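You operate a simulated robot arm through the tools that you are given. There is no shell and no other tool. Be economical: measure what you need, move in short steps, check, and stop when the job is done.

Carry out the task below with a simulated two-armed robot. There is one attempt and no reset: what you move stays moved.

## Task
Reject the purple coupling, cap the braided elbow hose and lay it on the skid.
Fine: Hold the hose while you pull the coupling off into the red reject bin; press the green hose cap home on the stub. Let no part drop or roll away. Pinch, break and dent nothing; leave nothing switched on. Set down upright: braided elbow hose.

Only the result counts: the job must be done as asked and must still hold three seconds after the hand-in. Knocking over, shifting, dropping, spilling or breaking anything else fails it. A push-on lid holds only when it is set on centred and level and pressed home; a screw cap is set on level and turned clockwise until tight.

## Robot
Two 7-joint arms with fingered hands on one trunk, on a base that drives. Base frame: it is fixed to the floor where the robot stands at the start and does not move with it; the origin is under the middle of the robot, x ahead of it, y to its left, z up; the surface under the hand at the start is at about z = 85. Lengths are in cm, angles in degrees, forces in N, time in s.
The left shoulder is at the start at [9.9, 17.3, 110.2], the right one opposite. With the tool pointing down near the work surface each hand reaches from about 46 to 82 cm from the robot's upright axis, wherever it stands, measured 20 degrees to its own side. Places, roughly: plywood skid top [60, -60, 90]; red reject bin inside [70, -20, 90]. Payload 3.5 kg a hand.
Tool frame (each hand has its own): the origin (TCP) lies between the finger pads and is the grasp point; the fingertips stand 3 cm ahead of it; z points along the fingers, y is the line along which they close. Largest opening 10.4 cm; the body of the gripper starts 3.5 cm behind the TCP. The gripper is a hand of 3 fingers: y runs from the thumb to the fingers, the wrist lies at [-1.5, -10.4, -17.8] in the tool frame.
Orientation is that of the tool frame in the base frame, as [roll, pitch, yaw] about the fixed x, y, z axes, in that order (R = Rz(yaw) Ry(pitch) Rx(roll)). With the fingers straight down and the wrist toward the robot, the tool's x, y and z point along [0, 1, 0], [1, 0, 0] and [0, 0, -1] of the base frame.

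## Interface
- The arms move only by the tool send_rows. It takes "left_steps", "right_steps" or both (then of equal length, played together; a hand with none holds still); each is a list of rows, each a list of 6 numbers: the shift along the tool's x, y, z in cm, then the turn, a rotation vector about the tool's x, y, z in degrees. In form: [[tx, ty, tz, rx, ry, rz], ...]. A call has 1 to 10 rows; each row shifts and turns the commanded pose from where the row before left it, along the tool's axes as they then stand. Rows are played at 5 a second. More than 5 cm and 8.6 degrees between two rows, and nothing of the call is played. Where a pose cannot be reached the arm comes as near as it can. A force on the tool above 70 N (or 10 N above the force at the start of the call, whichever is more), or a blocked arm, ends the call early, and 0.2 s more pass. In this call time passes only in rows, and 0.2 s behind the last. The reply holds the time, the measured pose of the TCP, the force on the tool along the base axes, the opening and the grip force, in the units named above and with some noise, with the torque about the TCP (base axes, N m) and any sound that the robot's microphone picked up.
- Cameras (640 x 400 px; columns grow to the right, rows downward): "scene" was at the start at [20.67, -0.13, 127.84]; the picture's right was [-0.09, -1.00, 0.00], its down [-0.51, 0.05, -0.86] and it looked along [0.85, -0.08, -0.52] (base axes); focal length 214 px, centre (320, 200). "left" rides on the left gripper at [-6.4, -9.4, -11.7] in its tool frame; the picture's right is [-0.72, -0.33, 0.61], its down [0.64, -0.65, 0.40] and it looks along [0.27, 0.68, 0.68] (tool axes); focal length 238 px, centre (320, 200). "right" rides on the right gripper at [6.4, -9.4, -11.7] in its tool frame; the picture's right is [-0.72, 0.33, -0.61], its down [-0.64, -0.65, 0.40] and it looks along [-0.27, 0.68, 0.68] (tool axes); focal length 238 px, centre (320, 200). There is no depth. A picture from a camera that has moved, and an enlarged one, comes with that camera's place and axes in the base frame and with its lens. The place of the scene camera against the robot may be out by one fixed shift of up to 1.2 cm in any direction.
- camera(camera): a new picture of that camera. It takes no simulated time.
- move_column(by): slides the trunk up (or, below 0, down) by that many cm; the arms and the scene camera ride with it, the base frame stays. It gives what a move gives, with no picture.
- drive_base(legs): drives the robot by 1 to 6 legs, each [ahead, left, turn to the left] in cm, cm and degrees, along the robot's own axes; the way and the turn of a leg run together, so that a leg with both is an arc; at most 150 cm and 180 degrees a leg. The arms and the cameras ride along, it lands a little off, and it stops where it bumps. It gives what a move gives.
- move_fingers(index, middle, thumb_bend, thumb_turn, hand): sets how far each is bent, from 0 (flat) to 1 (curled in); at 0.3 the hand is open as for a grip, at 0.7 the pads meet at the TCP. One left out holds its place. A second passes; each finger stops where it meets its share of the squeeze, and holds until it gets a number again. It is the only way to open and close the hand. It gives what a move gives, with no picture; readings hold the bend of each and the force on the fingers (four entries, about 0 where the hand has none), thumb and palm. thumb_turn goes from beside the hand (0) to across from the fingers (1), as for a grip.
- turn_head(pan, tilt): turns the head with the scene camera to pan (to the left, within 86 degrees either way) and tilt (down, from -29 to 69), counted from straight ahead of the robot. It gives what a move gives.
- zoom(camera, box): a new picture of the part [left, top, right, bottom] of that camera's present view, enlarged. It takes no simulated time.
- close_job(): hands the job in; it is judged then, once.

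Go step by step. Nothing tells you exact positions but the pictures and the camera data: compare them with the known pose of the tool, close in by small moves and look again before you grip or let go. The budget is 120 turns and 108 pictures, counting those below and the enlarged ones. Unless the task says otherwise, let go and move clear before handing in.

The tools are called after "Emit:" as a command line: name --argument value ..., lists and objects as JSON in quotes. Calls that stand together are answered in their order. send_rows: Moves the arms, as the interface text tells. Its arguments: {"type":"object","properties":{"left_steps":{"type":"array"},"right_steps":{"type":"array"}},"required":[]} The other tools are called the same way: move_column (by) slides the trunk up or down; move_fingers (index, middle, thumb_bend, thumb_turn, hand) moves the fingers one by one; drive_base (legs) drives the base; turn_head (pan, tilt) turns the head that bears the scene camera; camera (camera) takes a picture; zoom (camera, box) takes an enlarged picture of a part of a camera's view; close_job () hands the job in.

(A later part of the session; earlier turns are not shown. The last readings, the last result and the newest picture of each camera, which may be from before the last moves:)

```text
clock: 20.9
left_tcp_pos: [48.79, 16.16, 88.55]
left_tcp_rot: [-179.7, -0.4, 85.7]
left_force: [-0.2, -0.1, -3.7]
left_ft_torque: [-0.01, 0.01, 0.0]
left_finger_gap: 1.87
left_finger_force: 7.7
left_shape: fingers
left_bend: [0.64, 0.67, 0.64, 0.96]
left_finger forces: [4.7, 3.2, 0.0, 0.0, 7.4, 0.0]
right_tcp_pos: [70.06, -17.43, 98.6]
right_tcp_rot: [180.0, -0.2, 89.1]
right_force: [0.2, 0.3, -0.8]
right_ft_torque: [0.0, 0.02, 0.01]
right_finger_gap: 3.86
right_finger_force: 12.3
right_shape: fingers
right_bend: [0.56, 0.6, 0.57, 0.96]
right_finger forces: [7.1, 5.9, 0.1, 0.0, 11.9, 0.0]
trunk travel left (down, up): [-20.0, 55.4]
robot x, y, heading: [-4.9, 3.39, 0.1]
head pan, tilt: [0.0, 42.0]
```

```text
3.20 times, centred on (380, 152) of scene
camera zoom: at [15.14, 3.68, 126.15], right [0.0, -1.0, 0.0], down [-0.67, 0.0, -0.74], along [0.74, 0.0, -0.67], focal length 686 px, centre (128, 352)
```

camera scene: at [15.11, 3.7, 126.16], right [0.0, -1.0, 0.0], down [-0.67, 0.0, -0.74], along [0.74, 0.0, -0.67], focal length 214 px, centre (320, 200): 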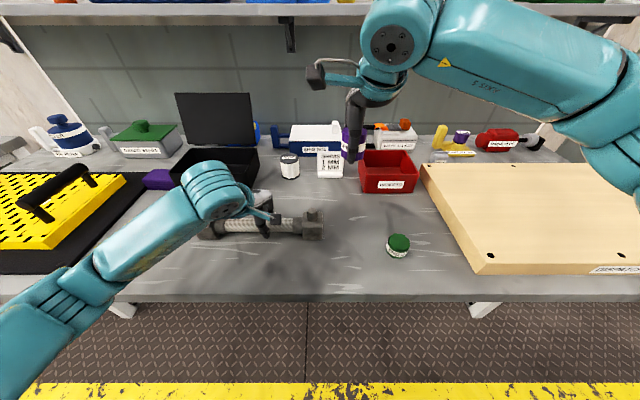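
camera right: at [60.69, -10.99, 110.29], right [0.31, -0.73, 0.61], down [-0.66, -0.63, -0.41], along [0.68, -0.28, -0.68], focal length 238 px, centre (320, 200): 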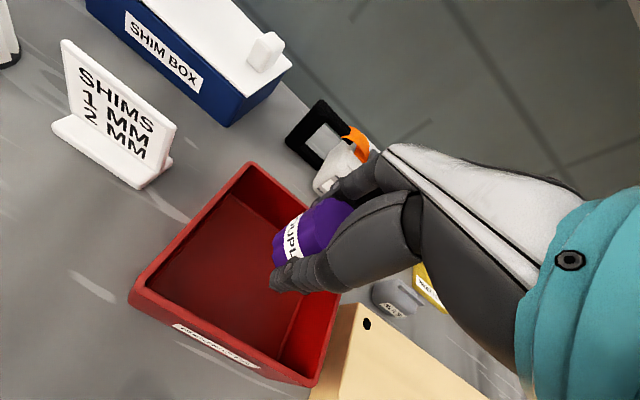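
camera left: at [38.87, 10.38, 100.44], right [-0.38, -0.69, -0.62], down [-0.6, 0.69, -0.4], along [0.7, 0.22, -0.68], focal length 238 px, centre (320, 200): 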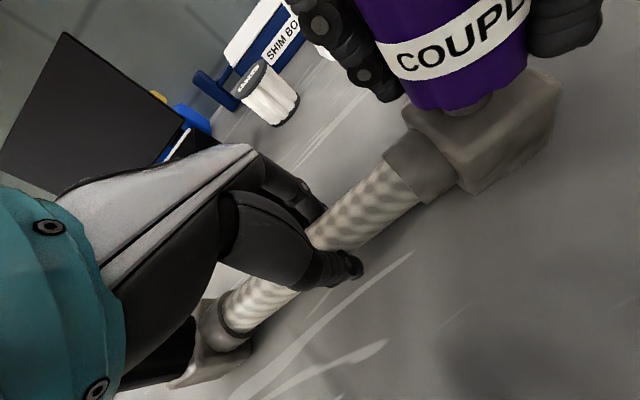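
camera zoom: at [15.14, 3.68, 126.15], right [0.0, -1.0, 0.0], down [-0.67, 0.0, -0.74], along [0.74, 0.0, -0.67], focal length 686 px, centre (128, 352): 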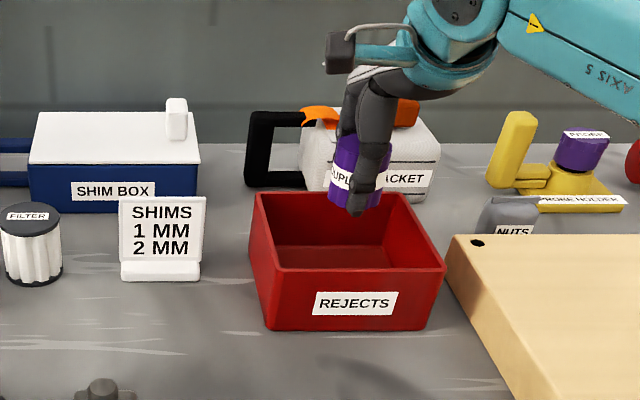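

Clear of the walls. I lower to the floor with small steps near the end.

Emit:
send_rows --right_steps '[[0, 0, 3, 0, 0, 0], [0, 0, 3, 0, 0, 0], [0, 0, 1.5, 0, 0, 0], [0, 0, 0.5, 0, 0, 0], [0, 0, 0.4, 0, 0, 0]]'

Emit:
camera --camera "right"

Emit:
zoom --camera "scene" --box '[320, 120, 440, 205]'

```text
clock: 22.1
left_tcp_pos: [48.89, 16.2, 88.7]
left_tcp_rot: [-179.7, -0.5, 85.7]
left_force: [0.1, -1.1, -3.5]
left_ft_torque: [0.01, 0.03, 0.01]
left_finger_gap: 1.87
left_finger_force: 8.2
left_shape: fingers
left_bend: [0.64, 0.67, 0.64, 0.96]
left_finger forces: [4.8, 3.2, 0.0, 0.1, 7.2, 0.1]
right_tcp_pos: [70.29, -17.34, 90.12]
right_tcp_rot: [180.0, -0.2, 89.2]
right_force: [0.0, -0.3, -0.4]
right_ft_torque: [0.01, -0.01, 0.02]
right_finger_gap: 3.83
right_finger_force: 12.6
right_shape: fingers
right_bend: [0.56, 0.6, 0.57, 0.96]
right_finger forces: [7.2, 5.8, 0.0, 0.0, 11.8, 0.1]
trunk travel left (down, up): [-20.0, 55.4]
robot x, y, heading: [-5.34, 3.12, -0.1]
head pan, tilt: [0.0, 42.0]
```

```text
75 pictures are left
camera right: at [60.73, -10.97, 101.85], right [0.31, -0.73, 0.61], down [-0.66, -0.63, -0.41], along [0.68, -0.28, -0.68], focal length 238 px, centre (320, 200)
```

right: 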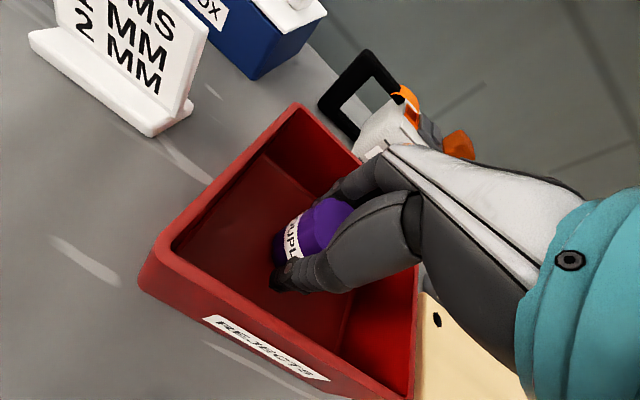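

```text
4.71 times, centred on (380, 162) of scene
camera zoom: at [15.11, 3.7, 126.16], right [0.0, -1.0, 0.0], down [-0.67, 0.0, -0.74], along [0.74, 0.0, -0.67], focal length 1009 px, centre (38, 376)
```

zoom: 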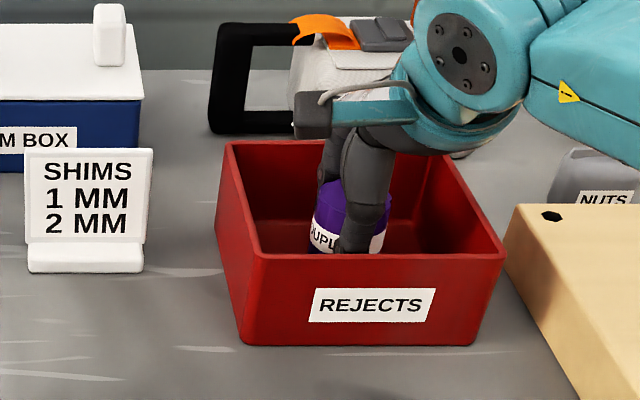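

Near the floor; I continue in small steps until contact shows in the force.

Emit:
send_rows --right_steps '[[0, 0, 0.3, 0, 0, 0], [0, 0, 0.3, 0, 0, 0], [0, 0, 0.3, 0, 0, 0], [0, 0, 0.2, 0, 0, 0]]'

```text
clock: 23.1
left_tcp_pos: [48.86, 16.17, 88.68]
left_tcp_rot: [-179.7, -0.4, 85.7]
left_force: [-0.5, 0.1, -4.1]
left_ft_torque: [-0.05, -0.02, 0.04]
left_finger_gap: 1.87
left_finger_force: 8.2
left_shape: fingers
left_bend: [0.64, 0.67, 0.64, 0.96]
left_finger forces: [4.9, 3.2, 0.1, 0.0, 7.3, 0.1]
right_tcp_pos: [70.14, -17.45, 89.12]
right_tcp_rot: [179.8, -0.2, 89.1]
right_force: [0.0, 0.1, -0.9]
right_ft_torque: [0.02, -0.02, -0.01]
right_finger_gap: 3.82
right_finger_force: 12.2
right_shape: fingers
right_bend: [0.56, 0.6, 0.57, 0.96]
right_finger forces: [7.1, 5.8, 0.0, 0.0, 11.8, 0.1]
trunk travel left (down, up): [-20.0, 55.4]
robot x, y, heading: [-5.01, 3.05, 0.0]
head pan, tilt: [0.0, 42.0]
```

Emit:
send_rows --right_steps '[[0, 0, 0.2, 0, 0, 0], [0, 0, 0.2, 0, 0, 0], [0, 0, 0.2, 0, 0, 0]]'

Emit:
zoom --camera "right" --box '[240, 160, 400, 320]'

```text
clock: 23.9
left_tcp_pos: [48.7, 16.2, 88.79]
left_tcp_rot: [-179.8, -0.5, 85.7]
left_force: [0.4, 0.4, -4.0]
left_ft_torque: [-0.03, 0.0, -0.03]
left_finger_gap: 1.85
left_finger_force: 8.3
left_shape: fingers
left_bend: [0.64, 0.67, 0.64, 0.96]
left_finger forces: [4.7, 3.5, 0.0, 0.1, 7.3, 0.0]
right_tcp_pos: [70.32, -17.43, 88.97]
right_tcp_rot: [179.3, -0.2, 88.9]
right_force: [2.9, -2.9, 17.0]
right_ft_torque: [-0.24, -0.47, 0.0]
right_finger_gap: 3.83
right_finger_force: 21.8
right_shape: fingers
right_bend: [0.57, 0.59, 0.57, 0.96]
right_finger forces: [7.0, 24.6, 0.0, 0.0, 12.6, 0.0]
trunk travel left (down, up): [-20.0, 55.4]
robot x, y, heading: [-4.76, 2.85, -0.1]
head pan, tilt: [0.0, 42.0]
```

```text
2.50 times, centred on (320, 240) of right
camera zoom: at [60.71, -10.98, 100.55], right [0.31, -0.73, 0.61], down [-0.66, -0.63, -0.41], along [0.69, -0.28, -0.67], focal length 596 px, centre (320, 100)
```

zoom: 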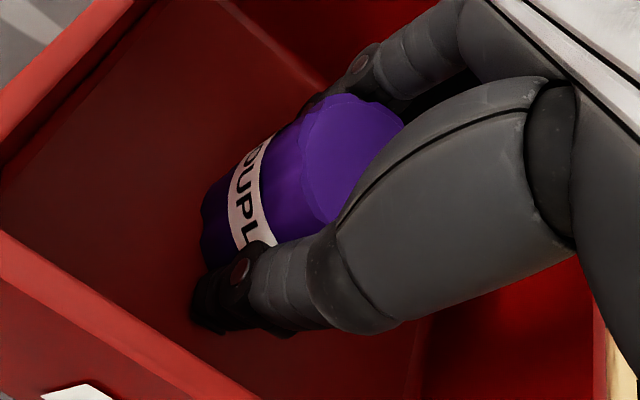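

Floor contact reached. I ease up a touch and release with a modest opening.

Emit:
send_rows --right_steps '[[0, 0, -0.25, 0, 0, 0]]'

Emit:
move_fingers --hand "right" --index 0.5 --middle 0.5 --thumb_bend 0.5

Emit:
move_fingers --hand "right" --index 0.44 --middle 0.44 --thumb_bend 0.44

Emit:
zoom --camera "right" --box '[160, 120, 480, 340]'

```text
clock: 24.3
left_tcp_pos: [48.72, 16.22, 88.79]
left_tcp_rot: [-179.8, -0.5, 85.7]
left_force: [-0.6, 1.3, -4.2]
left_ft_torque: [0.0, 0.01, -0.02]
left_finger_gap: 1.88
left_finger_force: 7.6
left_shape: fingers
left_bend: [0.64, 0.67, 0.64, 0.96]
left_finger forces: [4.8, 3.3, 0.0, 0.0, 7.3, 0.0]
right_tcp_pos: [70.11, -17.31, 89.05]
right_tcp_rot: [179.8, -0.2, 89.1]
right_force: [4.4, -3.1, 17.2]
right_ft_torque: [-0.28, -0.53, -0.02]
right_finger_gap: 3.85
right_finger_force: 21.1
right_shape: fingers
right_bend: [0.57, 0.59, 0.57, 0.96]
right_finger forces: [7.3, 23.0, 0.1, 0.1, 11.8, 0.0]
trunk travel left (down, up): [-20.0, 55.4]
robot x, y, heading: [-5.03, 3.19, -0.0]
head pan, tilt: [0.0, 42.0]
```

```text
clock: 25.3
left_tcp_pos: [48.65, 16.27, 89.0]
left_tcp_rot: [-179.8, -0.4, 85.8]
left_force: [0.7, 0.0, -2.6]
left_ft_torque: [-0.04, -0.02, 0.02]
left_finger_gap: 1.85
left_finger_force: 8.0
left_shape: fingers
left_bend: [0.64, 0.67, 0.64, 0.96]
left_finger forces: [4.8, 3.3, 0.0, 0.0, 7.3, 0.0]
right_tcp_pos: [70.1, -17.27, 88.95]
right_tcp_rot: [179.8, -0.3, 89.1]
right_force: [-5.0, 1.5, 16.1]
right_ft_torque: [0.06, -0.3, 0.04]
right_finger_gap: 4.71
right_finger_force: 7.9
right_shape: fingers
right_bend: [0.54, 0.53, 0.5, 0.97]
right_finger forces: [8.8, 6.6, 0.0, 0.1, 0.1, 0.1]
trunk travel left (down, up): [-20.0, 55.4]
robot x, y, heading: [-5.14, 2.92, 0.1]
head pan, tilt: [0.0, 42.0]
```

```text
clock: 26.3
left_tcp_pos: [48.79, 16.29, 88.84]
left_tcp_rot: [-179.8, -0.4, 85.7]
left_force: [-0.4, 0.9, -3.4]
left_ft_torque: [-0.03, 0.02, 0.01]
left_finger_gap: 1.89
left_finger_force: 6.7
left_shape: fingers
left_bend: [0.64, 0.67, 0.64, 0.96]
left_finger forces: [5.0, 3.2, 0.0, 0.0, 7.3, 0.1]
right_tcp_pos: [70.2, -17.4, 88.94]
right_tcp_rot: [179.9, -0.1, 89.0]
right_force: [-4.2, 0.5, 10.4]
right_ft_torque: [-0.1, -0.19, -0.02]
right_finger_gap: 6.68
right_finger_force: 5.4
right_shape: fingers
right_bend: [0.44, 0.48, 0.44, 0.97]
right_finger forces: [0.3, 10.1, 0.0, 0.1, 0.1, 0.0]
trunk travel left (down, up): [-20.0, 55.4]
robot x, y, heading: [-5.25, 3.13, -0.0]
head pan, tilt: [0.0, 42.0]
```

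```text
1.82 times, centred on (320, 230) of right
camera zoom: at [60.69, -10.93, 100.49], right [0.31, -0.73, 0.61], down [-0.66, -0.63, -0.41], along [0.68, -0.28, -0.68], focal length 433 px, centre (320, 146)
```

zoom: 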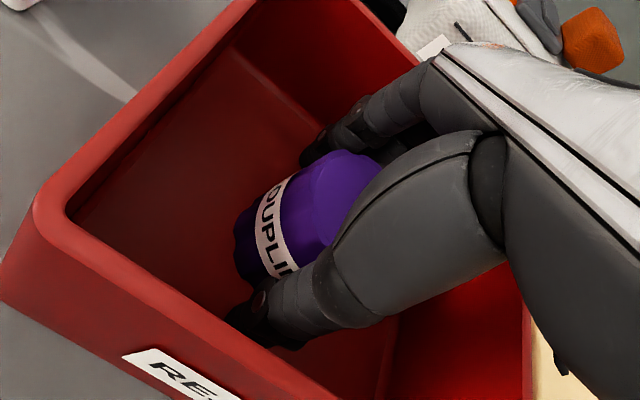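

The coupling stands on the bin floor, fingers clear of it but lightly touching the floor. I withdraw upward slowly.

Emit:
send_rows --right_steps '[[0, 0, -0.4, 0, 0, 0], [0, 0, -0.6, 0, 0, 0], [0, 0, -1, 0, 0, 0]]'

Emit:
zoom --camera "right" --box '[160, 120, 480, 340]'

```text
clock: 27.1
left_tcp_pos: [48.84, 16.12, 88.71]
left_tcp_rot: [-179.7, -0.5, 85.6]
left_force: [-0.4, 0.4, -3.9]
left_ft_torque: [-0.03, 0.0, -0.01]
left_finger_gap: 1.85
left_finger_force: 7.7
left_shape: fingers
left_bend: [0.64, 0.67, 0.64, 0.96]
left_finger forces: [4.8, 2.9, 0.0, 0.0, 7.3, 0.0]
right_tcp_pos: [70.14, -17.4, 90.87]
right_tcp_rot: [179.9, -0.2, 89.1]
right_force: [-0.4, 0.4, 0.1]
right_ft_torque: [-0.01, 0.01, -0.03]
right_finger_gap: 6.7
right_finger_force: 0.1
right_shape: fingers
right_bend: [0.44, 0.44, 0.44, 0.97]
right_finger forces: [0.0, 0.0, 0.1, 0.0, 0.1, 0.0]
trunk travel left (down, up): [-20.0, 55.4]
robot x, y, heading: [-4.95, 3.2, -0.2]
head pan, tilt: [0.0, 42.0]
```

```text
1.82 times, centred on (320, 230) of right
camera zoom: at [60.72, -10.97, 102.46], right [0.31, -0.73, 0.61], down [-0.66, -0.63, -0.41], along [0.68, -0.28, -0.68], focal length 433 px, centre (320, 146)
```

zoom: 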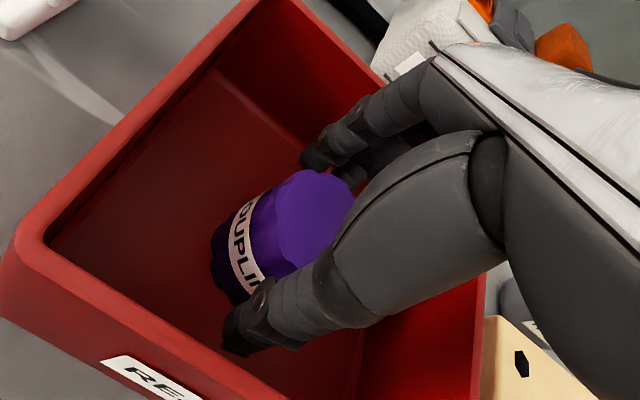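

Released and standing upright. I raise and move above the green cap.

Emit:
send_rows --right_steps '[[0, 0, -4, 0, 0, 0], [0, 0, -4, 0, 0, 0], [0, 0, -4, 0, 0, 0], [0.3, -2.5, -2, 0, 0, 0], [0.6, -4.8, 0, 0, 0, 0], [0.6, -4.8, 0, 0, 0, 0], [0.6, -4.8, 0, 0, 0, 0], [0.6, -4.8, -0.5, 0, 0, 0], [0.6, -4.8, 0, 0, 0, 0]]'

Emit:
move_fingers --hand "right" --index 0.36 --middle 0.36 --thumb_bend 0.36

Emit:
camera --camera "right"

Emit:
zoom --camera "scene" --box '[260, 130, 500, 280]'

```text
clock: 29.1
left_tcp_pos: [48.79, 16.29, 88.8]
left_tcp_rot: [-179.7, -0.5, 85.7]
left_force: [0.2, -0.2, -2.7]
left_ft_torque: [-0.01, -0.01, 0.03]
left_finger_gap: 1.87
left_finger_force: 7.4
left_shape: fingers
left_bend: [0.64, 0.67, 0.64, 0.96]
left_finger forces: [4.8, 2.9, 0.1, 0.1, 7.1, 0.1]
right_tcp_pos: [43.71, -13.7, 105.2]
right_tcp_rot: [179.8, -0.3, 89.0]
right_force: [-0.4, -0.1, 0.2]
right_ft_torque: [-0.03, -0.01, 0.01]
right_finger_gap: 6.73
right_finger_force: 0.1
right_shape: fingers
right_bend: [0.44, 0.44, 0.44, 0.97]
right_finger forces: [0.1, 0.1, 0.0, 0.0, 0.0, 0.0]
trunk travel left (down, up): [-20.0, 55.4]
robot x, y, heading: [-4.88, 3.36, 0.0]
head pan, tilt: [0.0, 42.0]
```

```text
clock: 30.1
left_tcp_pos: [48.93, 16.13, 88.75]
left_tcp_rot: [-179.7, -0.4, 85.7]
left_force: [0.4, -0.4, -2.9]
left_ft_torque: [-0.01, -0.04, 0.02]
left_finger_gap: 1.88
left_finger_force: 7.4
left_shape: fingers
left_bend: [0.64, 0.67, 0.64, 0.96]
left_finger forces: [4.9, 3.0, 0.0, 0.0, 7.1, 0.1]
right_tcp_pos: [43.84, -13.73, 105.06]
right_tcp_rot: [179.9, -0.3, 89.2]
right_force: [-0.7, 0.7, 0.8]
right_ft_torque: [0.0, 0.0, -0.02]
right_finger_gap: 8.79
right_finger_force: 0.0
right_shape: fingers
right_bend: [0.36, 0.36, 0.36, 0.97]
right_finger forces: [0.1, 0.0, 0.1, 0.0, 0.0, 0.0]
trunk travel left (down, up): [-20.0, 55.4]
robot x, y, heading: [-4.83, 2.99, -0.0]
head pan, tilt: [0.0, 42.0]
```

```text
70 pictures are left
camera right: at [34.45, -7.31, 116.73], right [0.31, -0.73, 0.61], down [-0.66, -0.63, -0.41], along [0.68, -0.28, -0.68], focal length 238 px, centre (320, 200)
```

right: 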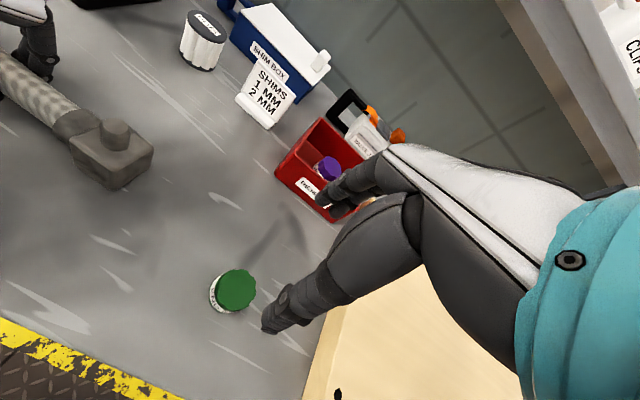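

```text
2.67 times, centred on (380, 205) of scene
camera zoom: at [15.1, 3.7, 126.16], right [0.0, -1.0, 0.0], down [-0.67, 0.0, -0.74], along [0.74, 0.0, -0.67], focal length 572 px, centre (160, 187)
```

zoom: 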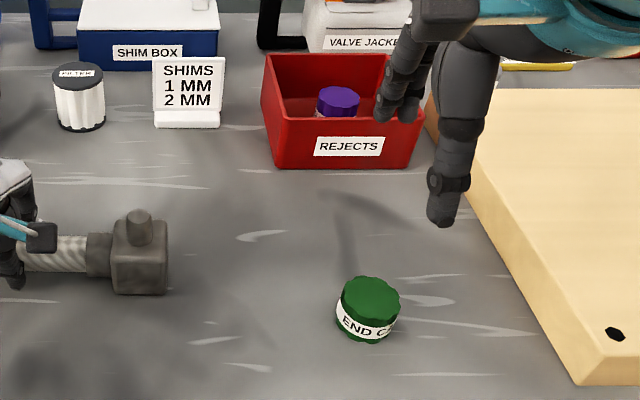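

Green cap at about (43.25,-14.15), stub top at about (48.4,4.9,92). I lower over the cap.

Emit:
send_rows --right_steps '[[-0.43, -0.55, 3, 0, 0, 0], [0, 0, 4, 0, 0, 0], [0, 0, 4, 0, 0, 0]]'

Emit:
camera --camera "right"

Emit:
zoom --camera "scene" --box '[300, 160, 480, 280]'

```text
clock: 30.9
left_tcp_pos: [48.75, 16.17, 88.67]
left_tcp_rot: [-179.7, -0.4, 85.8]
left_force: [-0.2, 0.2, -3.0]
left_ft_torque: [-0.05, 0.0, 0.0]
left_finger_gap: 1.87
left_finger_force: 7.7
left_shape: fingers
left_bend: [0.64, 0.67, 0.64, 0.96]
left_finger forces: [5.0, 3.0, 0.0, 0.1, 7.1, 0.0]
right_tcp_pos: [43.17, -14.14, 94.06]
right_tcp_rot: [179.9, -0.2, 89.1]
right_force: [-0.5, 0.4, 0.3]
right_ft_torque: [-0.02, 0.03, 0.01]
right_finger_gap: 8.77
right_finger_force: 0.2
right_shape: fingers
right_bend: [0.36, 0.36, 0.36, 0.97]
right_finger forces: [0.0, 0.0, 0.1, 0.0, 0.0, 0.0]
trunk travel left (down, up): [-20.0, 55.4]
robot x, y, heading: [-5.19, 3.17, -0.0]
head pan, tilt: [0.0, 42.0]
```

```text
68 pictures are left
camera right: at [33.81, -7.8, 105.74], right [0.31, -0.73, 0.61], down [-0.66, -0.63, -0.41], along [0.68, -0.28, -0.68], focal length 238 px, centre (320, 200)
```

right: 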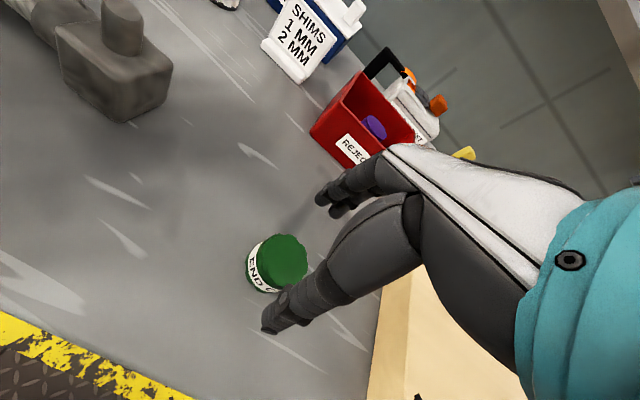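

```text
3.33 times, centred on (390, 220) of scene
camera zoom: at [15.12, 3.69, 126.16], right [0.0, -1.0, 0.0], down [-0.67, 0.0, -0.74], along [0.74, 0.0, -0.67], focal length 715 px, centre (87, 133)
```

zoom: 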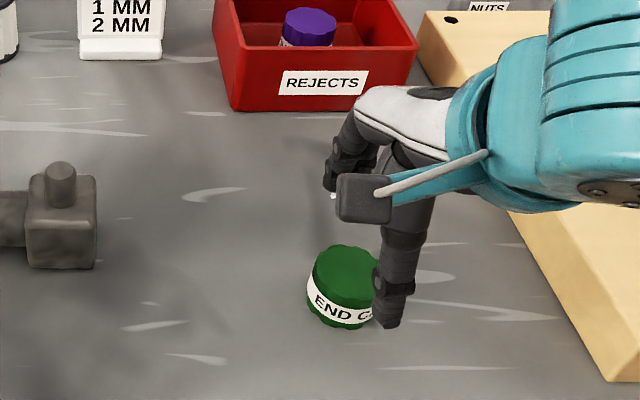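

Aligned. I lower to grasp height.

Emit:
send_rows --right_steps '[[0, -0.1, 2, 0, 0, 0], [0, 0, 2, 0, 0, 0], [0, 0, 1, 0, 0, 0]]'

Emit:
move_fingers --hand "right" --index 0.52 --middle 0.52 --thumb_bend 0.52

Emit:
camera --camera "right"

Emit:
zoom --camera "scene" --box '[300, 160, 480, 280]'

```text
clock: 31.7
left_tcp_pos: [48.76, 16.14, 88.78]
left_tcp_rot: [-179.7, -0.5, 85.7]
left_force: [0.3, 0.6, -3.0]
left_ft_torque: [0.01, -0.02, -0.01]
left_finger_gap: 1.89
left_finger_force: 7.3
left_shape: fingers
left_bend: [0.64, 0.67, 0.64, 0.96]
left_finger forces: [5.0, 3.0, 0.0, 0.0, 7.1, 0.0]
right_tcp_pos: [43.2, -14.05, 89.09]
right_tcp_rot: [179.8, -0.1, 89.2]
right_force: [-0.3, 0.0, 0.2]
right_ft_torque: [0.01, 0.01, -0.01]
right_finger_gap: 8.76
right_finger_force: 0.1
right_shape: fingers
right_bend: [0.36, 0.36, 0.36, 0.97]
right_finger forces: [0.0, 0.1, 0.0, 0.0, 0.0, 0.1]
trunk travel left (down, up): [-20.0, 55.4]
robot x, y, heading: [-5.03, 3.01, 0.1]
head pan, tilt: [0.0, 42.0]
```

```text
clock: 32.7
left_tcp_pos: [48.89, 16.13, 88.66]
left_tcp_rot: [-179.7, -0.5, 85.7]
left_force: [0.6, -0.8, -4.6]
left_ft_torque: [-0.01, 0.01, 0.02]
left_finger_gap: 1.87
left_finger_force: 7.7
left_shape: fingers
left_bend: [0.64, 0.67, 0.64, 0.96]
left_finger forces: [4.9, 2.8, 0.0, 0.0, 7.0, 0.1]
right_tcp_pos: [43.07, -14.04, 89.14]
right_tcp_rot: [179.8, -0.1, 89.1]
right_force: [-0.3, -0.9, -0.4]
right_ft_torque: [0.01, -0.01, 0.0]
right_finger_gap: 4.74
right_finger_force: 0.1
right_shape: fingers
right_bend: [0.52, 0.52, 0.52, 0.97]
right_finger forces: [0.1, 0.1, 0.1, 0.0, 0.0, 0.1]
trunk travel left (down, up): [-20.0, 55.4]
robot x, y, heading: [-5.27, 3.06, -0.0]
head pan, tilt: [0.0, 42.0]
```

```text
66 pictures are left
camera right: at [33.65, -7.65, 100.78], right [0.31, -0.73, 0.61], down [-0.66, -0.63, -0.41], along [0.68, -0.28, -0.68], focal length 238 px, centre (320, 200)
```

right: 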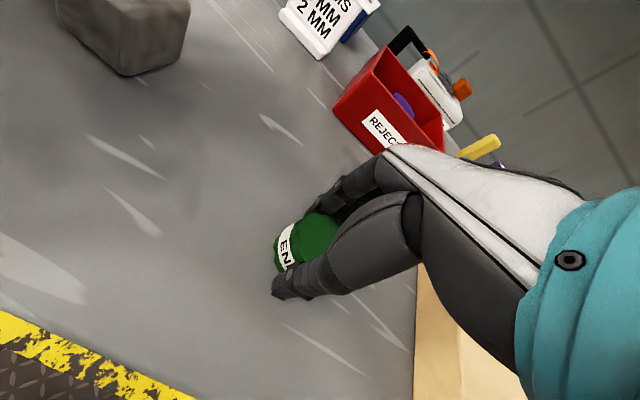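

```text
3.33 times, centred on (390, 220) of scene
camera zoom: at [15.1, 3.7, 126.16], right [0.0, -1.0, 0.0], down [-0.67, 0.0, -0.74], along [0.74, 0.0, -0.67], focal length 715 px, centre (87, 133)
```

zoom: 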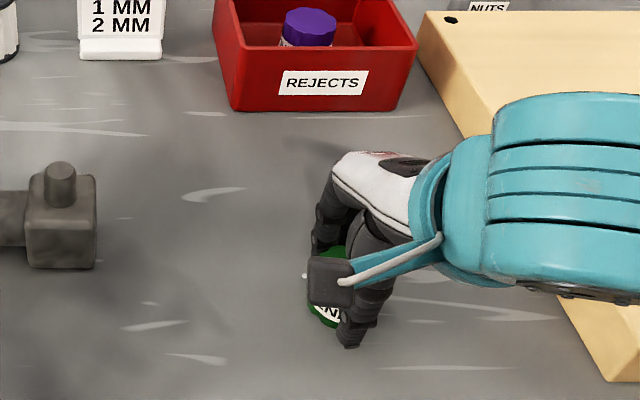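

The cap is centred between the fingers. I close and grip it.

Emit:
move_fingers --hand "right" --index 0.57 --middle 0.57 --thumb_bend 0.57

Emit:
move_fingers --hand "right" --index 0.65 --middle 0.65 --thumb_bend 0.65

Emit:
zoom --camera "right" --box '[220, 160, 440, 320]'

```text
clock: 33.7
left_tcp_pos: [48.87, 16.18, 88.65]
left_tcp_rot: [-179.7, -0.5, 85.8]
left_force: [0.0, -0.4, -4.1]
left_ft_torque: [-0.03, -0.03, 0.0]
left_finger_gap: 1.87
left_finger_force: 7.3
left_shape: fingers
left_bend: [0.64, 0.67, 0.64, 0.96]
left_finger forces: [4.9, 3.1, 0.0, 0.0, 7.1, 0.1]
right_tcp_pos: [43.09, -14.05, 89.04]
right_tcp_rot: [179.9, -0.3, 89.0]
right_force: [1.0, -0.1, -0.6]
right_ft_torque: [-0.02, -0.02, -0.05]
right_finger_gap: 3.98
right_finger_force: 1.9
right_shape: fingers
right_bend: [0.55, 0.55, 0.54, 0.97]
right_finger forces: [0.6, 0.8, 0.0, 0.1, 1.5, 0.1]
trunk travel left (down, up): [-20.0, 55.4]
robot x, y, heading: [-4.84, 3.25, 0.1]
head pan, tilt: [0.0, 42.0]
```

```text
clock: 34.7
left_tcp_pos: [48.75, 16.16, 88.81]
left_tcp_rot: [-179.8, -0.5, 85.6]
left_force: [-0.3, 0.2, -2.2]
left_ft_torque: [0.02, -0.02, -0.03]
left_finger_gap: 1.88
left_finger_force: 7.3
left_shape: fingers
left_bend: [0.64, 0.67, 0.64, 0.96]
left_finger forces: [4.9, 3.0, 0.1, 0.1, 7.1, 0.1]
right_tcp_pos: [43.05, -14.04, 89.18]
right_tcp_rot: [179.9, -0.1, 89.1]
right_force: [-0.7, 0.1, -0.4]
right_ft_torque: [0.01, 0.01, 0.02]
right_finger_gap: 3.71
right_finger_force: 10.8
right_shape: fingers
right_bend: [0.58, 0.6, 0.55, 0.96]
right_finger forces: [5.0, 5.5, 0.0, 0.0, 10.4, 0.0]
trunk travel left (down, up): [-20.0, 55.4]
robot x, y, heading: [-4.87, 2.92, 0.1]
head pan, tilt: [0.0, 42.0]
```

```text
2.50 times, centred on (330, 240) of right
camera zoom: at [33.65, -7.65, 100.78], right [0.31, -0.73, 0.61], down [-0.66, -0.63, -0.41], along [0.68, -0.28, -0.68], focal length 596 px, centre (295, 100)
```

zoom: 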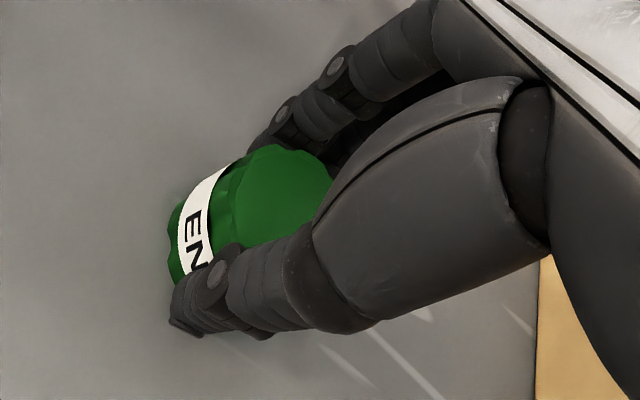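

Gripped. I lift, shift toward the hose, and yaw the wrist to the right.

Emit:
send_rows --right_steps '[[0, 0, -2, 0, 0, 0], [0, 0, -4.9, 0, 0, 0], [3.4, 1, -2.5, 0, 0, 0], [3.4, 1, -2.5, 0, 0, 0], [3.4, 1, -0.5, 0, 0, 0], [0, 0, 0, 0, 0, -8], [0, 0, 0, 0, 0, -8], [0, 0, 0, 0, 0, -8], [0, 0, 0, 0, 0, -8], [0, 0, 0, 0, 0, -8]]'

Emit:
camera --camera "right"

Emit:
camera --camera "left"

Emit:
zoom --camera "scene" --box '[200, 110, 440, 260]'

```text
clock: 36.9
left_tcp_pos: [48.84, 16.17, 88.71]
left_tcp_rot: [-179.6, -0.4, 85.7]
left_force: [0.0, 0.3, -3.2]
left_ft_torque: [0.02, 0.0, -0.01]
left_finger_gap: 1.88
left_finger_force: 6.8
left_shape: fingers
left_bend: [0.64, 0.67, 0.64, 0.97]
left_finger forces: [5.0, 3.0, 0.1, 0.0, 7.0, 0.1]
right_tcp_pos: [46.21, -4.13, 101.65]
right_tcp_rot: [179.8, 0.0, 129.2]
right_force: [0.6, -0.8, -0.8]
right_ft_torque: [0.02, 0.0, -0.02]
right_finger_gap: 3.69
right_finger_force: 10.5
right_shape: fingers
right_bend: [0.58, 0.6, 0.55, 0.96]
right_finger forces: [5.0, 5.3, 0.0, 0.1, 10.2, 0.0]
trunk travel left (down, up): [-20.0, 55.4]
robot x, y, heading: [-4.55, 3.25, -0.1]
head pan, tilt: [0.0, 42.0]
```

```text
63 pictures are left
camera right: at [34.78, -5.12, 113.21], right [0.71, -0.35, 0.61], down [-0.1, -0.91, -0.41], along [0.7, 0.23, -0.68], focal length 238 px, centre (320, 200)
```

right: 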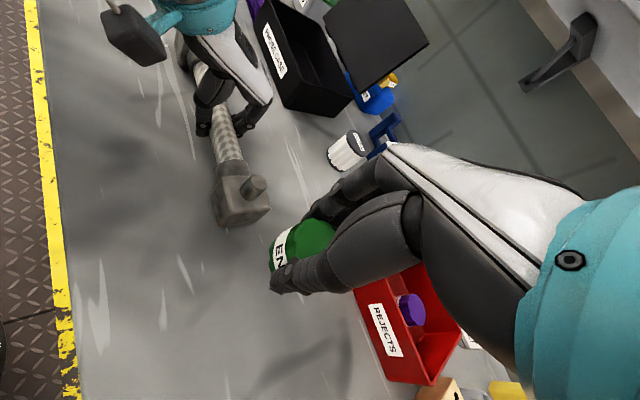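

```text
62 pictures are left
camera left: at [38.87, 10.37, 100.43], right [-0.38, -0.69, -0.62], down [-0.6, 0.69, -0.4], along [0.7, 0.22, -0.68], focal length 238 px, centre (320, 200)
```

left: 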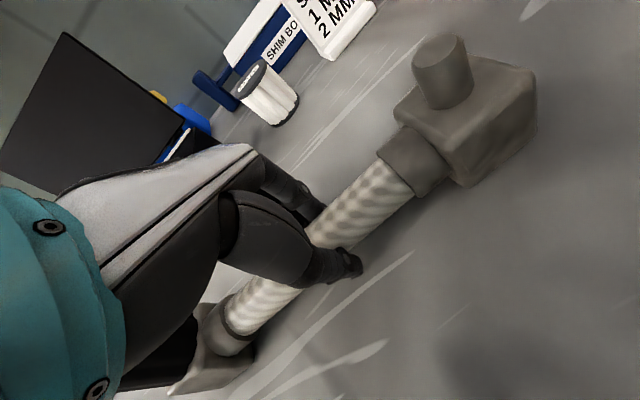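

```text
2.67 times, centred on (320, 185) of scene
camera zoom: at [15.11, 3.69, 126.16], right [0.0, -1.0, 0.0], down [-0.67, 0.0, -0.74], along [0.74, 0.0, -0.67], focal length 572 px, centre (320, 240)
```

zoom: 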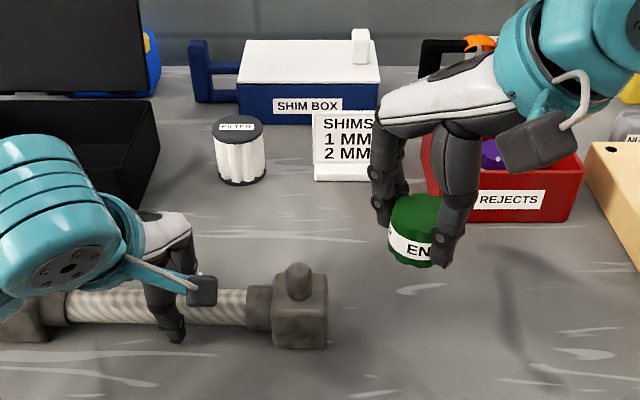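

I zoom on the stub from both hands to fix its place.

Emit:
zoom --camera "left" --box '[370, 10, 570, 135]'

Emit:
zoom --camera "right" --box '[190, 130, 350, 300]'

```text
3.20 times, centred on (470, 72) of left
camera zoom: at [38.87, 10.37, 100.43], right [-0.38, -0.69, -0.62], down [-0.6, 0.69, -0.4], along [0.7, 0.22, -0.68], focal length 763 px, centre (-160, 608)
```

zoom: 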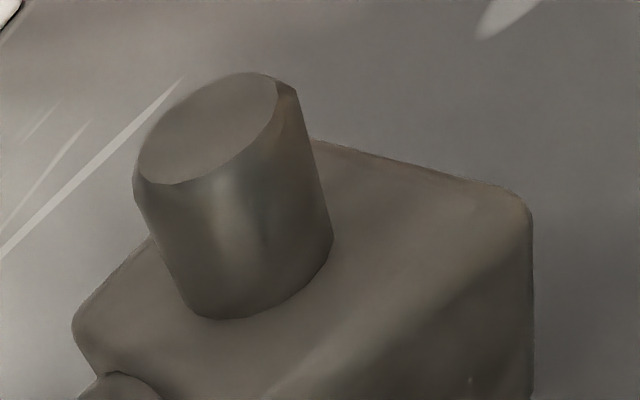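

```text
2.35 times, centred on (270, 215) of right
camera zoom: at [34.78, -5.12, 113.21], right [0.71, -0.35, 0.61], down [-0.1, -0.91, -0.41], along [0.7, 0.23, -0.68], focal length 561 px, centre (438, 165)
```

zoom: 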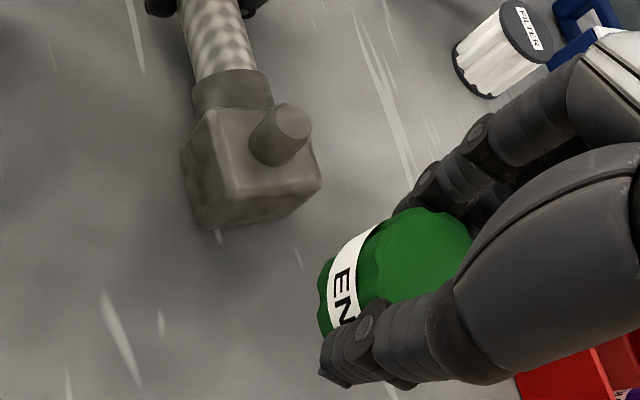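

Stub top centre ≈ (48.0, 4.75, 93). I move the cap directly above it.

Emit:
send_rows --right_steps '[[1.435, 1.75, 0.6, 0, 0, 0], [1.435, 1.75, 0.6, 0, 0, 0], [1.435, 1.75, 0.6, 0, 0, 0], [1.435, 1.75, 0.6, 0, 0, 0]]'

Emit:
camera --camera "left"

Emit:
zoom --camera "right" --box '[190, 130, 350, 300]'

Emit:
zoom --camera "scene" --box '[250, 140, 390, 250]'

```text
clock: 37.9
left_tcp_pos: [48.88, 16.13, 88.61]
left_tcp_rot: [-179.7, -0.5, 85.7]
left_force: [-0.1, -0.4, -2.8]
left_ft_torque: [-0.01, 0.0, 0.0]
left_finger_gap: 1.86
left_finger_force: 7.0
left_shape: fingers
left_bend: [0.64, 0.67, 0.64, 0.97]
left_finger forces: [4.9, 2.9, 0.1, 0.0, 7.0, 0.0]
right_tcp_pos: [48.0, 5.01, 99.37]
right_tcp_rot: [179.7, -0.1, 129.1]
right_force: [0.1, 0.4, -1.0]
right_ft_torque: [-0.03, -0.03, 0.0]
right_finger_gap: 3.68
right_finger_force: 10.4
right_shape: fingers
right_bend: [0.58, 0.6, 0.55, 0.96]
right_finger forces: [5.0, 5.3, 0.1, 0.1, 10.2, 0.0]
trunk travel left (down, up): [-20.0, 55.4]
robot x, y, heading: [-4.78, 3.46, -0.1]
head pan, tilt: [0.0, 42.0]
```

```text
58 pictures are left
camera left: at [38.87, 10.4, 100.43], right [-0.38, -0.69, -0.62], down [-0.6, 0.69, -0.4], along [0.7, 0.22, -0.68], focal length 238 px, centre (320, 200)
```

left: 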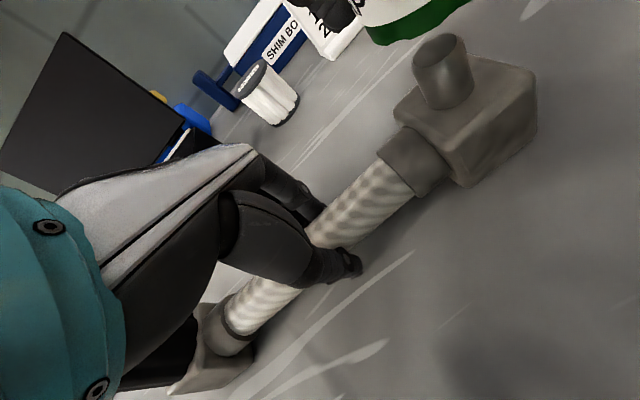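

```text
2.35 times, centred on (270, 215) of right
camera zoom: at [36.63, 3.86, 110.96], right [0.71, -0.35, 0.61], down [-0.1, -0.91, -0.41], along [0.7, 0.23, -0.68], focal length 561 px, centre (438, 165)
```

zoom: 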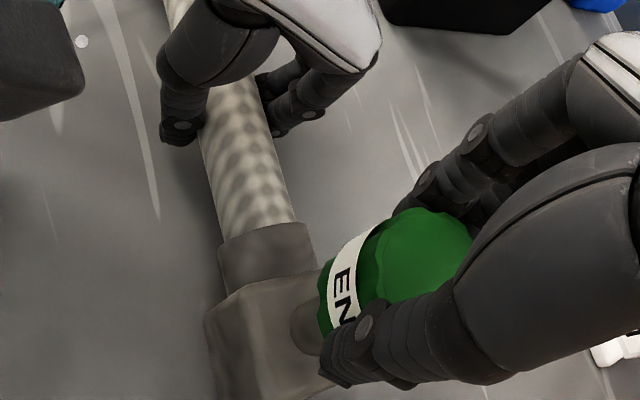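

```text
3.64 times, centred on (320, 195) of scene
camera zoom: at [15.11, 3.73, 126.16], right [0.0, -1.0, 0.0], down [-0.67, 0.0, -0.74], along [0.74, 0.0, -0.67], focal length 780 px, centre (320, 218)
```

zoom: 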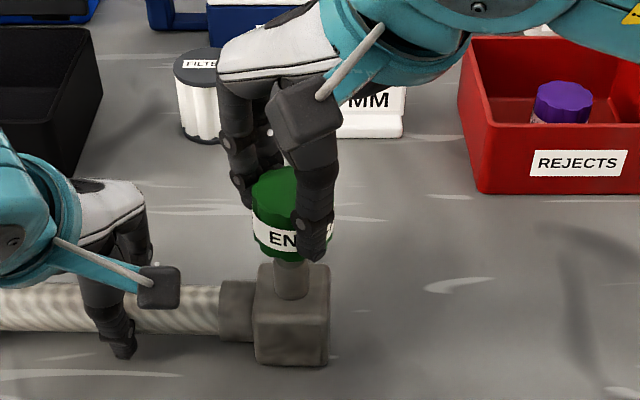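

Looks in line from the scene camera. I lower to just above the stub and check from the left camera.

Emit:
send_rows --right_steps '[[-0.15, -0.15, 0.9, 0, 0, 0], [0, 0, 0.8, 0, 0, 0]]'

Emit:
zoom --camera "left" --box '[340, 0, 560, 140]'

Emit:
zoom --camera "scene" --box '[270, 160, 360, 225]'

Emit:
zoom --camera "right" --box '[230, 180, 350, 300]'

```text
clock: 38.5
left_tcp_pos: [48.85, 16.16, 88.79]
left_tcp_rot: [-179.7, -0.6, 85.7]
left_force: [-0.3, 1.0, -3.6]
left_ft_torque: [0.0, 0.05, -0.05]
left_finger_gap: 1.86
left_finger_force: 7.3
left_shape: fingers
left_bend: [0.64, 0.67, 0.64, 0.97]
left_finger forces: [4.8, 2.9, 0.0, 0.0, 7.0, 0.0]
right_tcp_pos: [47.97, 4.75, 97.67]
right_tcp_rot: [179.7, -0.1, 129.1]
right_force: [0.6, -0.3, -0.5]
right_ft_torque: [-0.02, 0.0, 0.0]
right_finger_gap: 3.7
right_finger_force: 10.1
right_shape: fingers
right_bend: [0.58, 0.6, 0.55, 0.96]
right_finger forces: [5.0, 5.3, 0.1, 0.0, 10.2, 0.1]
trunk travel left (down, up): [-20.0, 55.4]
robot x, y, heading: [-5.06, 2.87, -0.1]
head pan, tilt: [0.0, 42.0]
```

```text
2.86 times, centred on (450, 70) of left
camera zoom: at [38.87, 10.37, 100.44], right [-0.38, -0.69, -0.62], down [-0.6, 0.69, -0.4], along [0.7, 0.22, -0.68], focal length 681 px, centre (-51, 571)
```

zoom: 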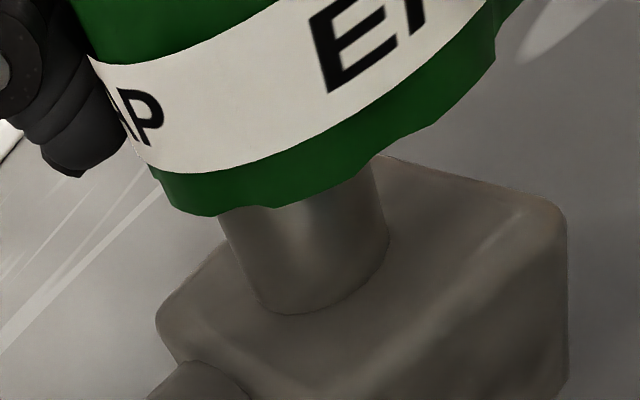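

```text
6.15 times, centred on (315, 192) of scene
camera zoom: at [15.11, 3.7, 126.16], right [0.0, -1.0, 0.0], down [-0.67, 0.0, -0.74], along [0.74, 0.0, -0.67], focal length 1320 px, centre (351, 246)
```

zoom: 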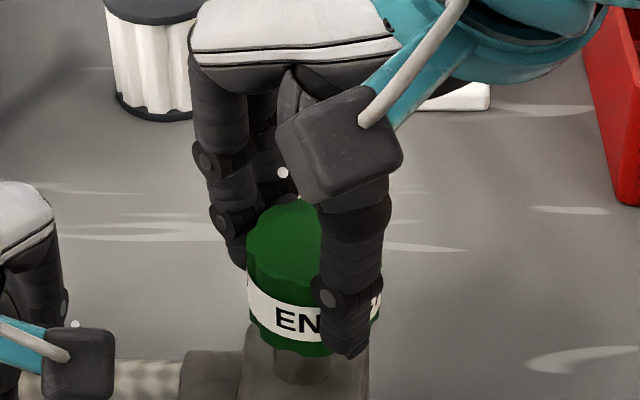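

```text
3.33 times, centred on (290, 240) of right
camera zoom: at [36.54, 3.55, 109.23], right [0.71, -0.35, 0.61], down [-0.1, -0.91, -0.41], along [0.7, 0.23, -0.68], focal length 794 px, centre (420, 67)
```

zoom: 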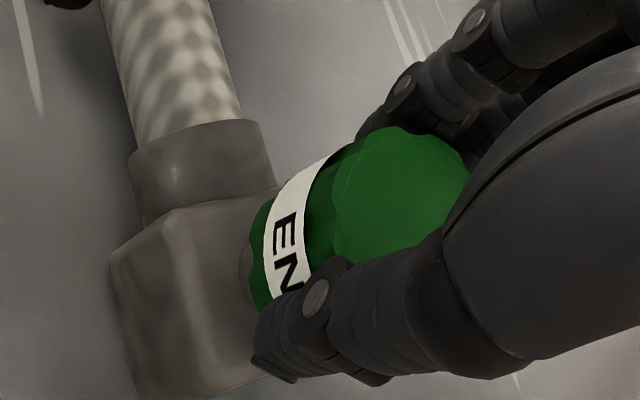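

I check the centring more closely before pressing.

Emit:
zoom --camera "scene" --box '[295, 190, 345, 225]'

Emit:
zoom --camera "left" --box '[320, 0, 640, 200]'

Emit:
zoom --camera "right" --box '[220, 180, 400, 300]'

```text
11.43 times, centred on (320, 208) of scene
camera zoom: at [15.11, 3.7, 126.16], right [0.0, -1.0, 0.0], down [-0.67, 0.0, -0.74], along [0.74, 0.0, -0.67], focal length 2451 px, centre (320, 114)
```

zoom: 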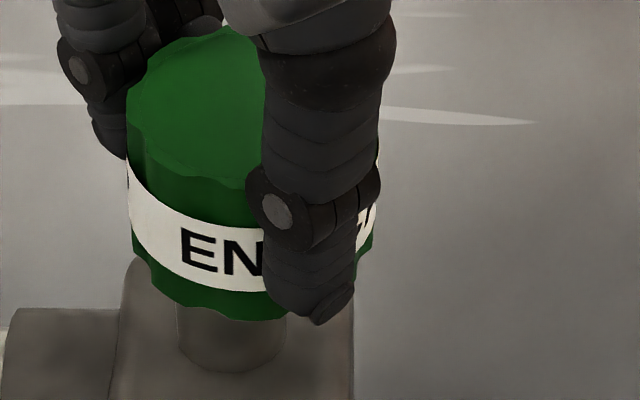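

```text
2.00 times, centred on (480, 100) of left
camera zoom: at [38.87, 10.37, 100.44], right [-0.38, -0.69, -0.62], down [-0.6, 0.69, -0.4], along [0.7, 0.22, -0.68], focal length 477 px, centre (0, 400)
```

zoom: 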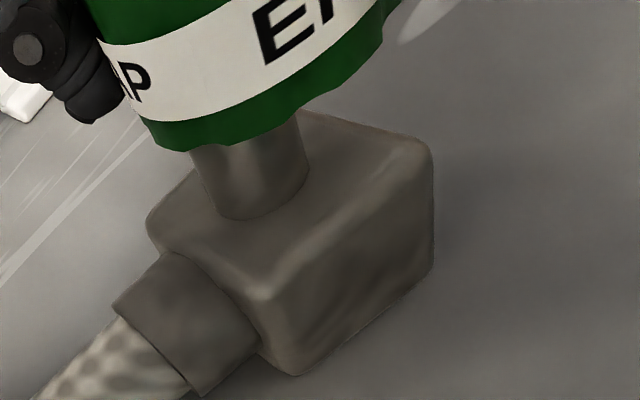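

```text
3.33 times, centred on (310, 240) of right
camera zoom: at [36.54, 3.55, 109.23], right [0.71, -0.35, 0.61], down [-0.1, -0.91, -0.41], along [0.7, 0.23, -0.68], focal length 794 px, centre (353, 67)
```

zoom: 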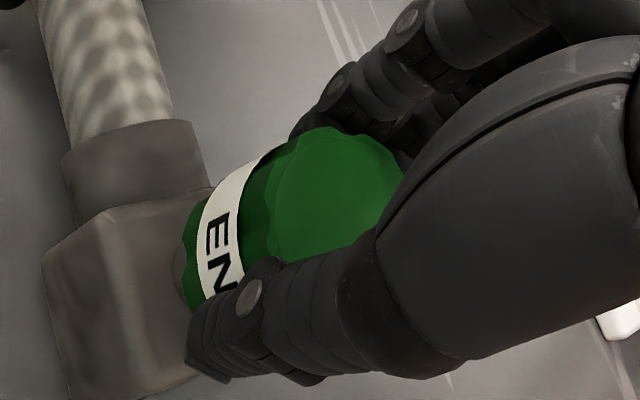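

The cap sits about 0.6 cm toward the thumb relative to the stub axis; I correct along the tool's y and re-check.

Emit:
send_rows --right_steps '[[0, 0.32, 0, 0, 0, 0], [0, 0.31, 0, 0, 0, 0]]'

Emit:
zoom --camera "scene" --box '[295, 190, 345, 225]'

Emit:
zoom --camera "left" --box '[320, 0, 640, 200]'

```text
clock: 39.1
left_tcp_pos: [48.88, 16.14, 88.73]
left_tcp_rot: [-179.8, -0.5, 85.6]
left_force: [-0.2, 0.0, -3.8]
left_ft_torque: [-0.04, 0.02, -0.01]
left_finger_gap: 1.88
left_finger_force: 7.9
left_shape: fingers
left_bend: [0.64, 0.67, 0.64, 0.97]
left_finger forces: [4.9, 3.1, 0.0, 0.1, 6.9, 0.0]
right_tcp_pos: [48.45, 5.03, 97.64]
right_tcp_rot: [179.8, -0.1, 129.0]
right_force: [0.1, 0.2, -0.1]
right_ft_torque: [0.0, 0.01, 0.0]
right_finger_gap: 3.68
right_finger_force: 10.1
right_shape: fingers
right_bend: [0.58, 0.6, 0.55, 0.96]
right_finger forces: [5.0, 5.3, 0.0, 0.1, 10.3, 0.0]
trunk travel left (down, up): [-20.0, 55.4]
robot x, y, heading: [-4.92, 3.01, 0.2]
head pan, tilt: [0.0, 42.0]
```

```text
11.43 times, centred on (320, 208) of scene
camera zoom: at [15.1, 3.7, 126.16], right [0.0, -1.0, 0.0], down [-0.67, 0.0, -0.74], along [0.74, 0.0, -0.67], focal length 2451 px, centre (320, 114)
```

zoom: 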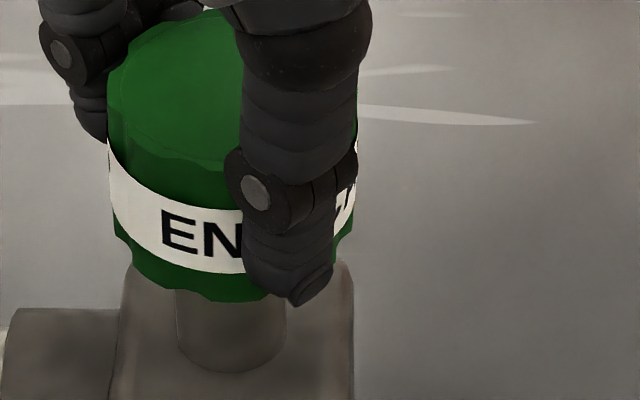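

```text
2.00 times, centred on (480, 100) of left
camera zoom: at [38.86, 10.37, 100.44], right [-0.38, -0.69, -0.62], down [-0.6, 0.69, -0.4], along [0.7, 0.22, -0.68], focal length 477 px, centre (0, 400)
```

zoom: 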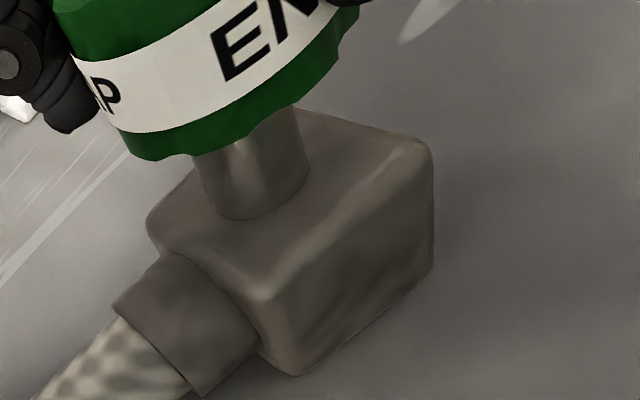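

Centred in both views. I lower slowly onto the stub.

Emit:
send_rows --right_steps '[[0, 0, 0.4, 0, 0, 0], [0, 0, 0.4, 0, 0, 0], [0, 0, 0.3, 0, 0, 0]]'

Emit:
zoom --camera "left" --box '[320, 0, 640, 200]'

```text
clock: 39.9
left_tcp_pos: [48.82, 16.21, 88.74]
left_tcp_rot: [-179.7, -0.5, 85.7]
left_force: [0.7, -0.5, -3.0]
left_ft_torque: [-0.06, -0.01, 0.04]
left_finger_gap: 1.89
left_finger_force: 8.1
left_shape: fingers
left_bend: [0.64, 0.67, 0.64, 0.97]
left_finger forces: [5.0, 3.0, 0.0, 0.0, 7.0, 0.1]
right_tcp_pos: [48.6, 5.07, 96.56]
right_tcp_rot: [179.8, 0.0, 129.1]
right_force: [1.0, 0.4, -0.2]
right_ft_torque: [-0.02, 0.01, 0.0]
right_finger_gap: 3.69
right_finger_force: 10.0
right_shape: fingers
right_bend: [0.58, 0.6, 0.55, 0.96]
right_finger forces: [5.1, 5.2, 0.0, 0.0, 10.2, 0.0]
trunk travel left (down, up): [-20.0, 55.4]
robot x, y, heading: [-4.87, 2.99, -0.2]
head pan, tilt: [0.0, 42.0]
```

```text
2.00 times, centred on (480, 100) of left
camera zoom: at [38.86, 10.37, 100.44], right [-0.38, -0.69, -0.62], down [-0.6, 0.69, -0.4], along [0.7, 0.22, -0.68], focal length 477 px, centre (0, 400)
```

zoom: 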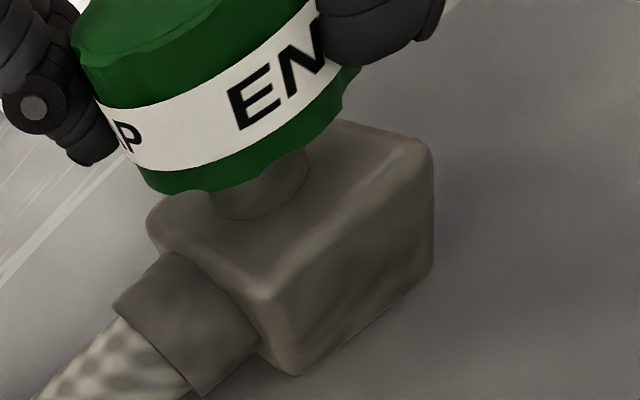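

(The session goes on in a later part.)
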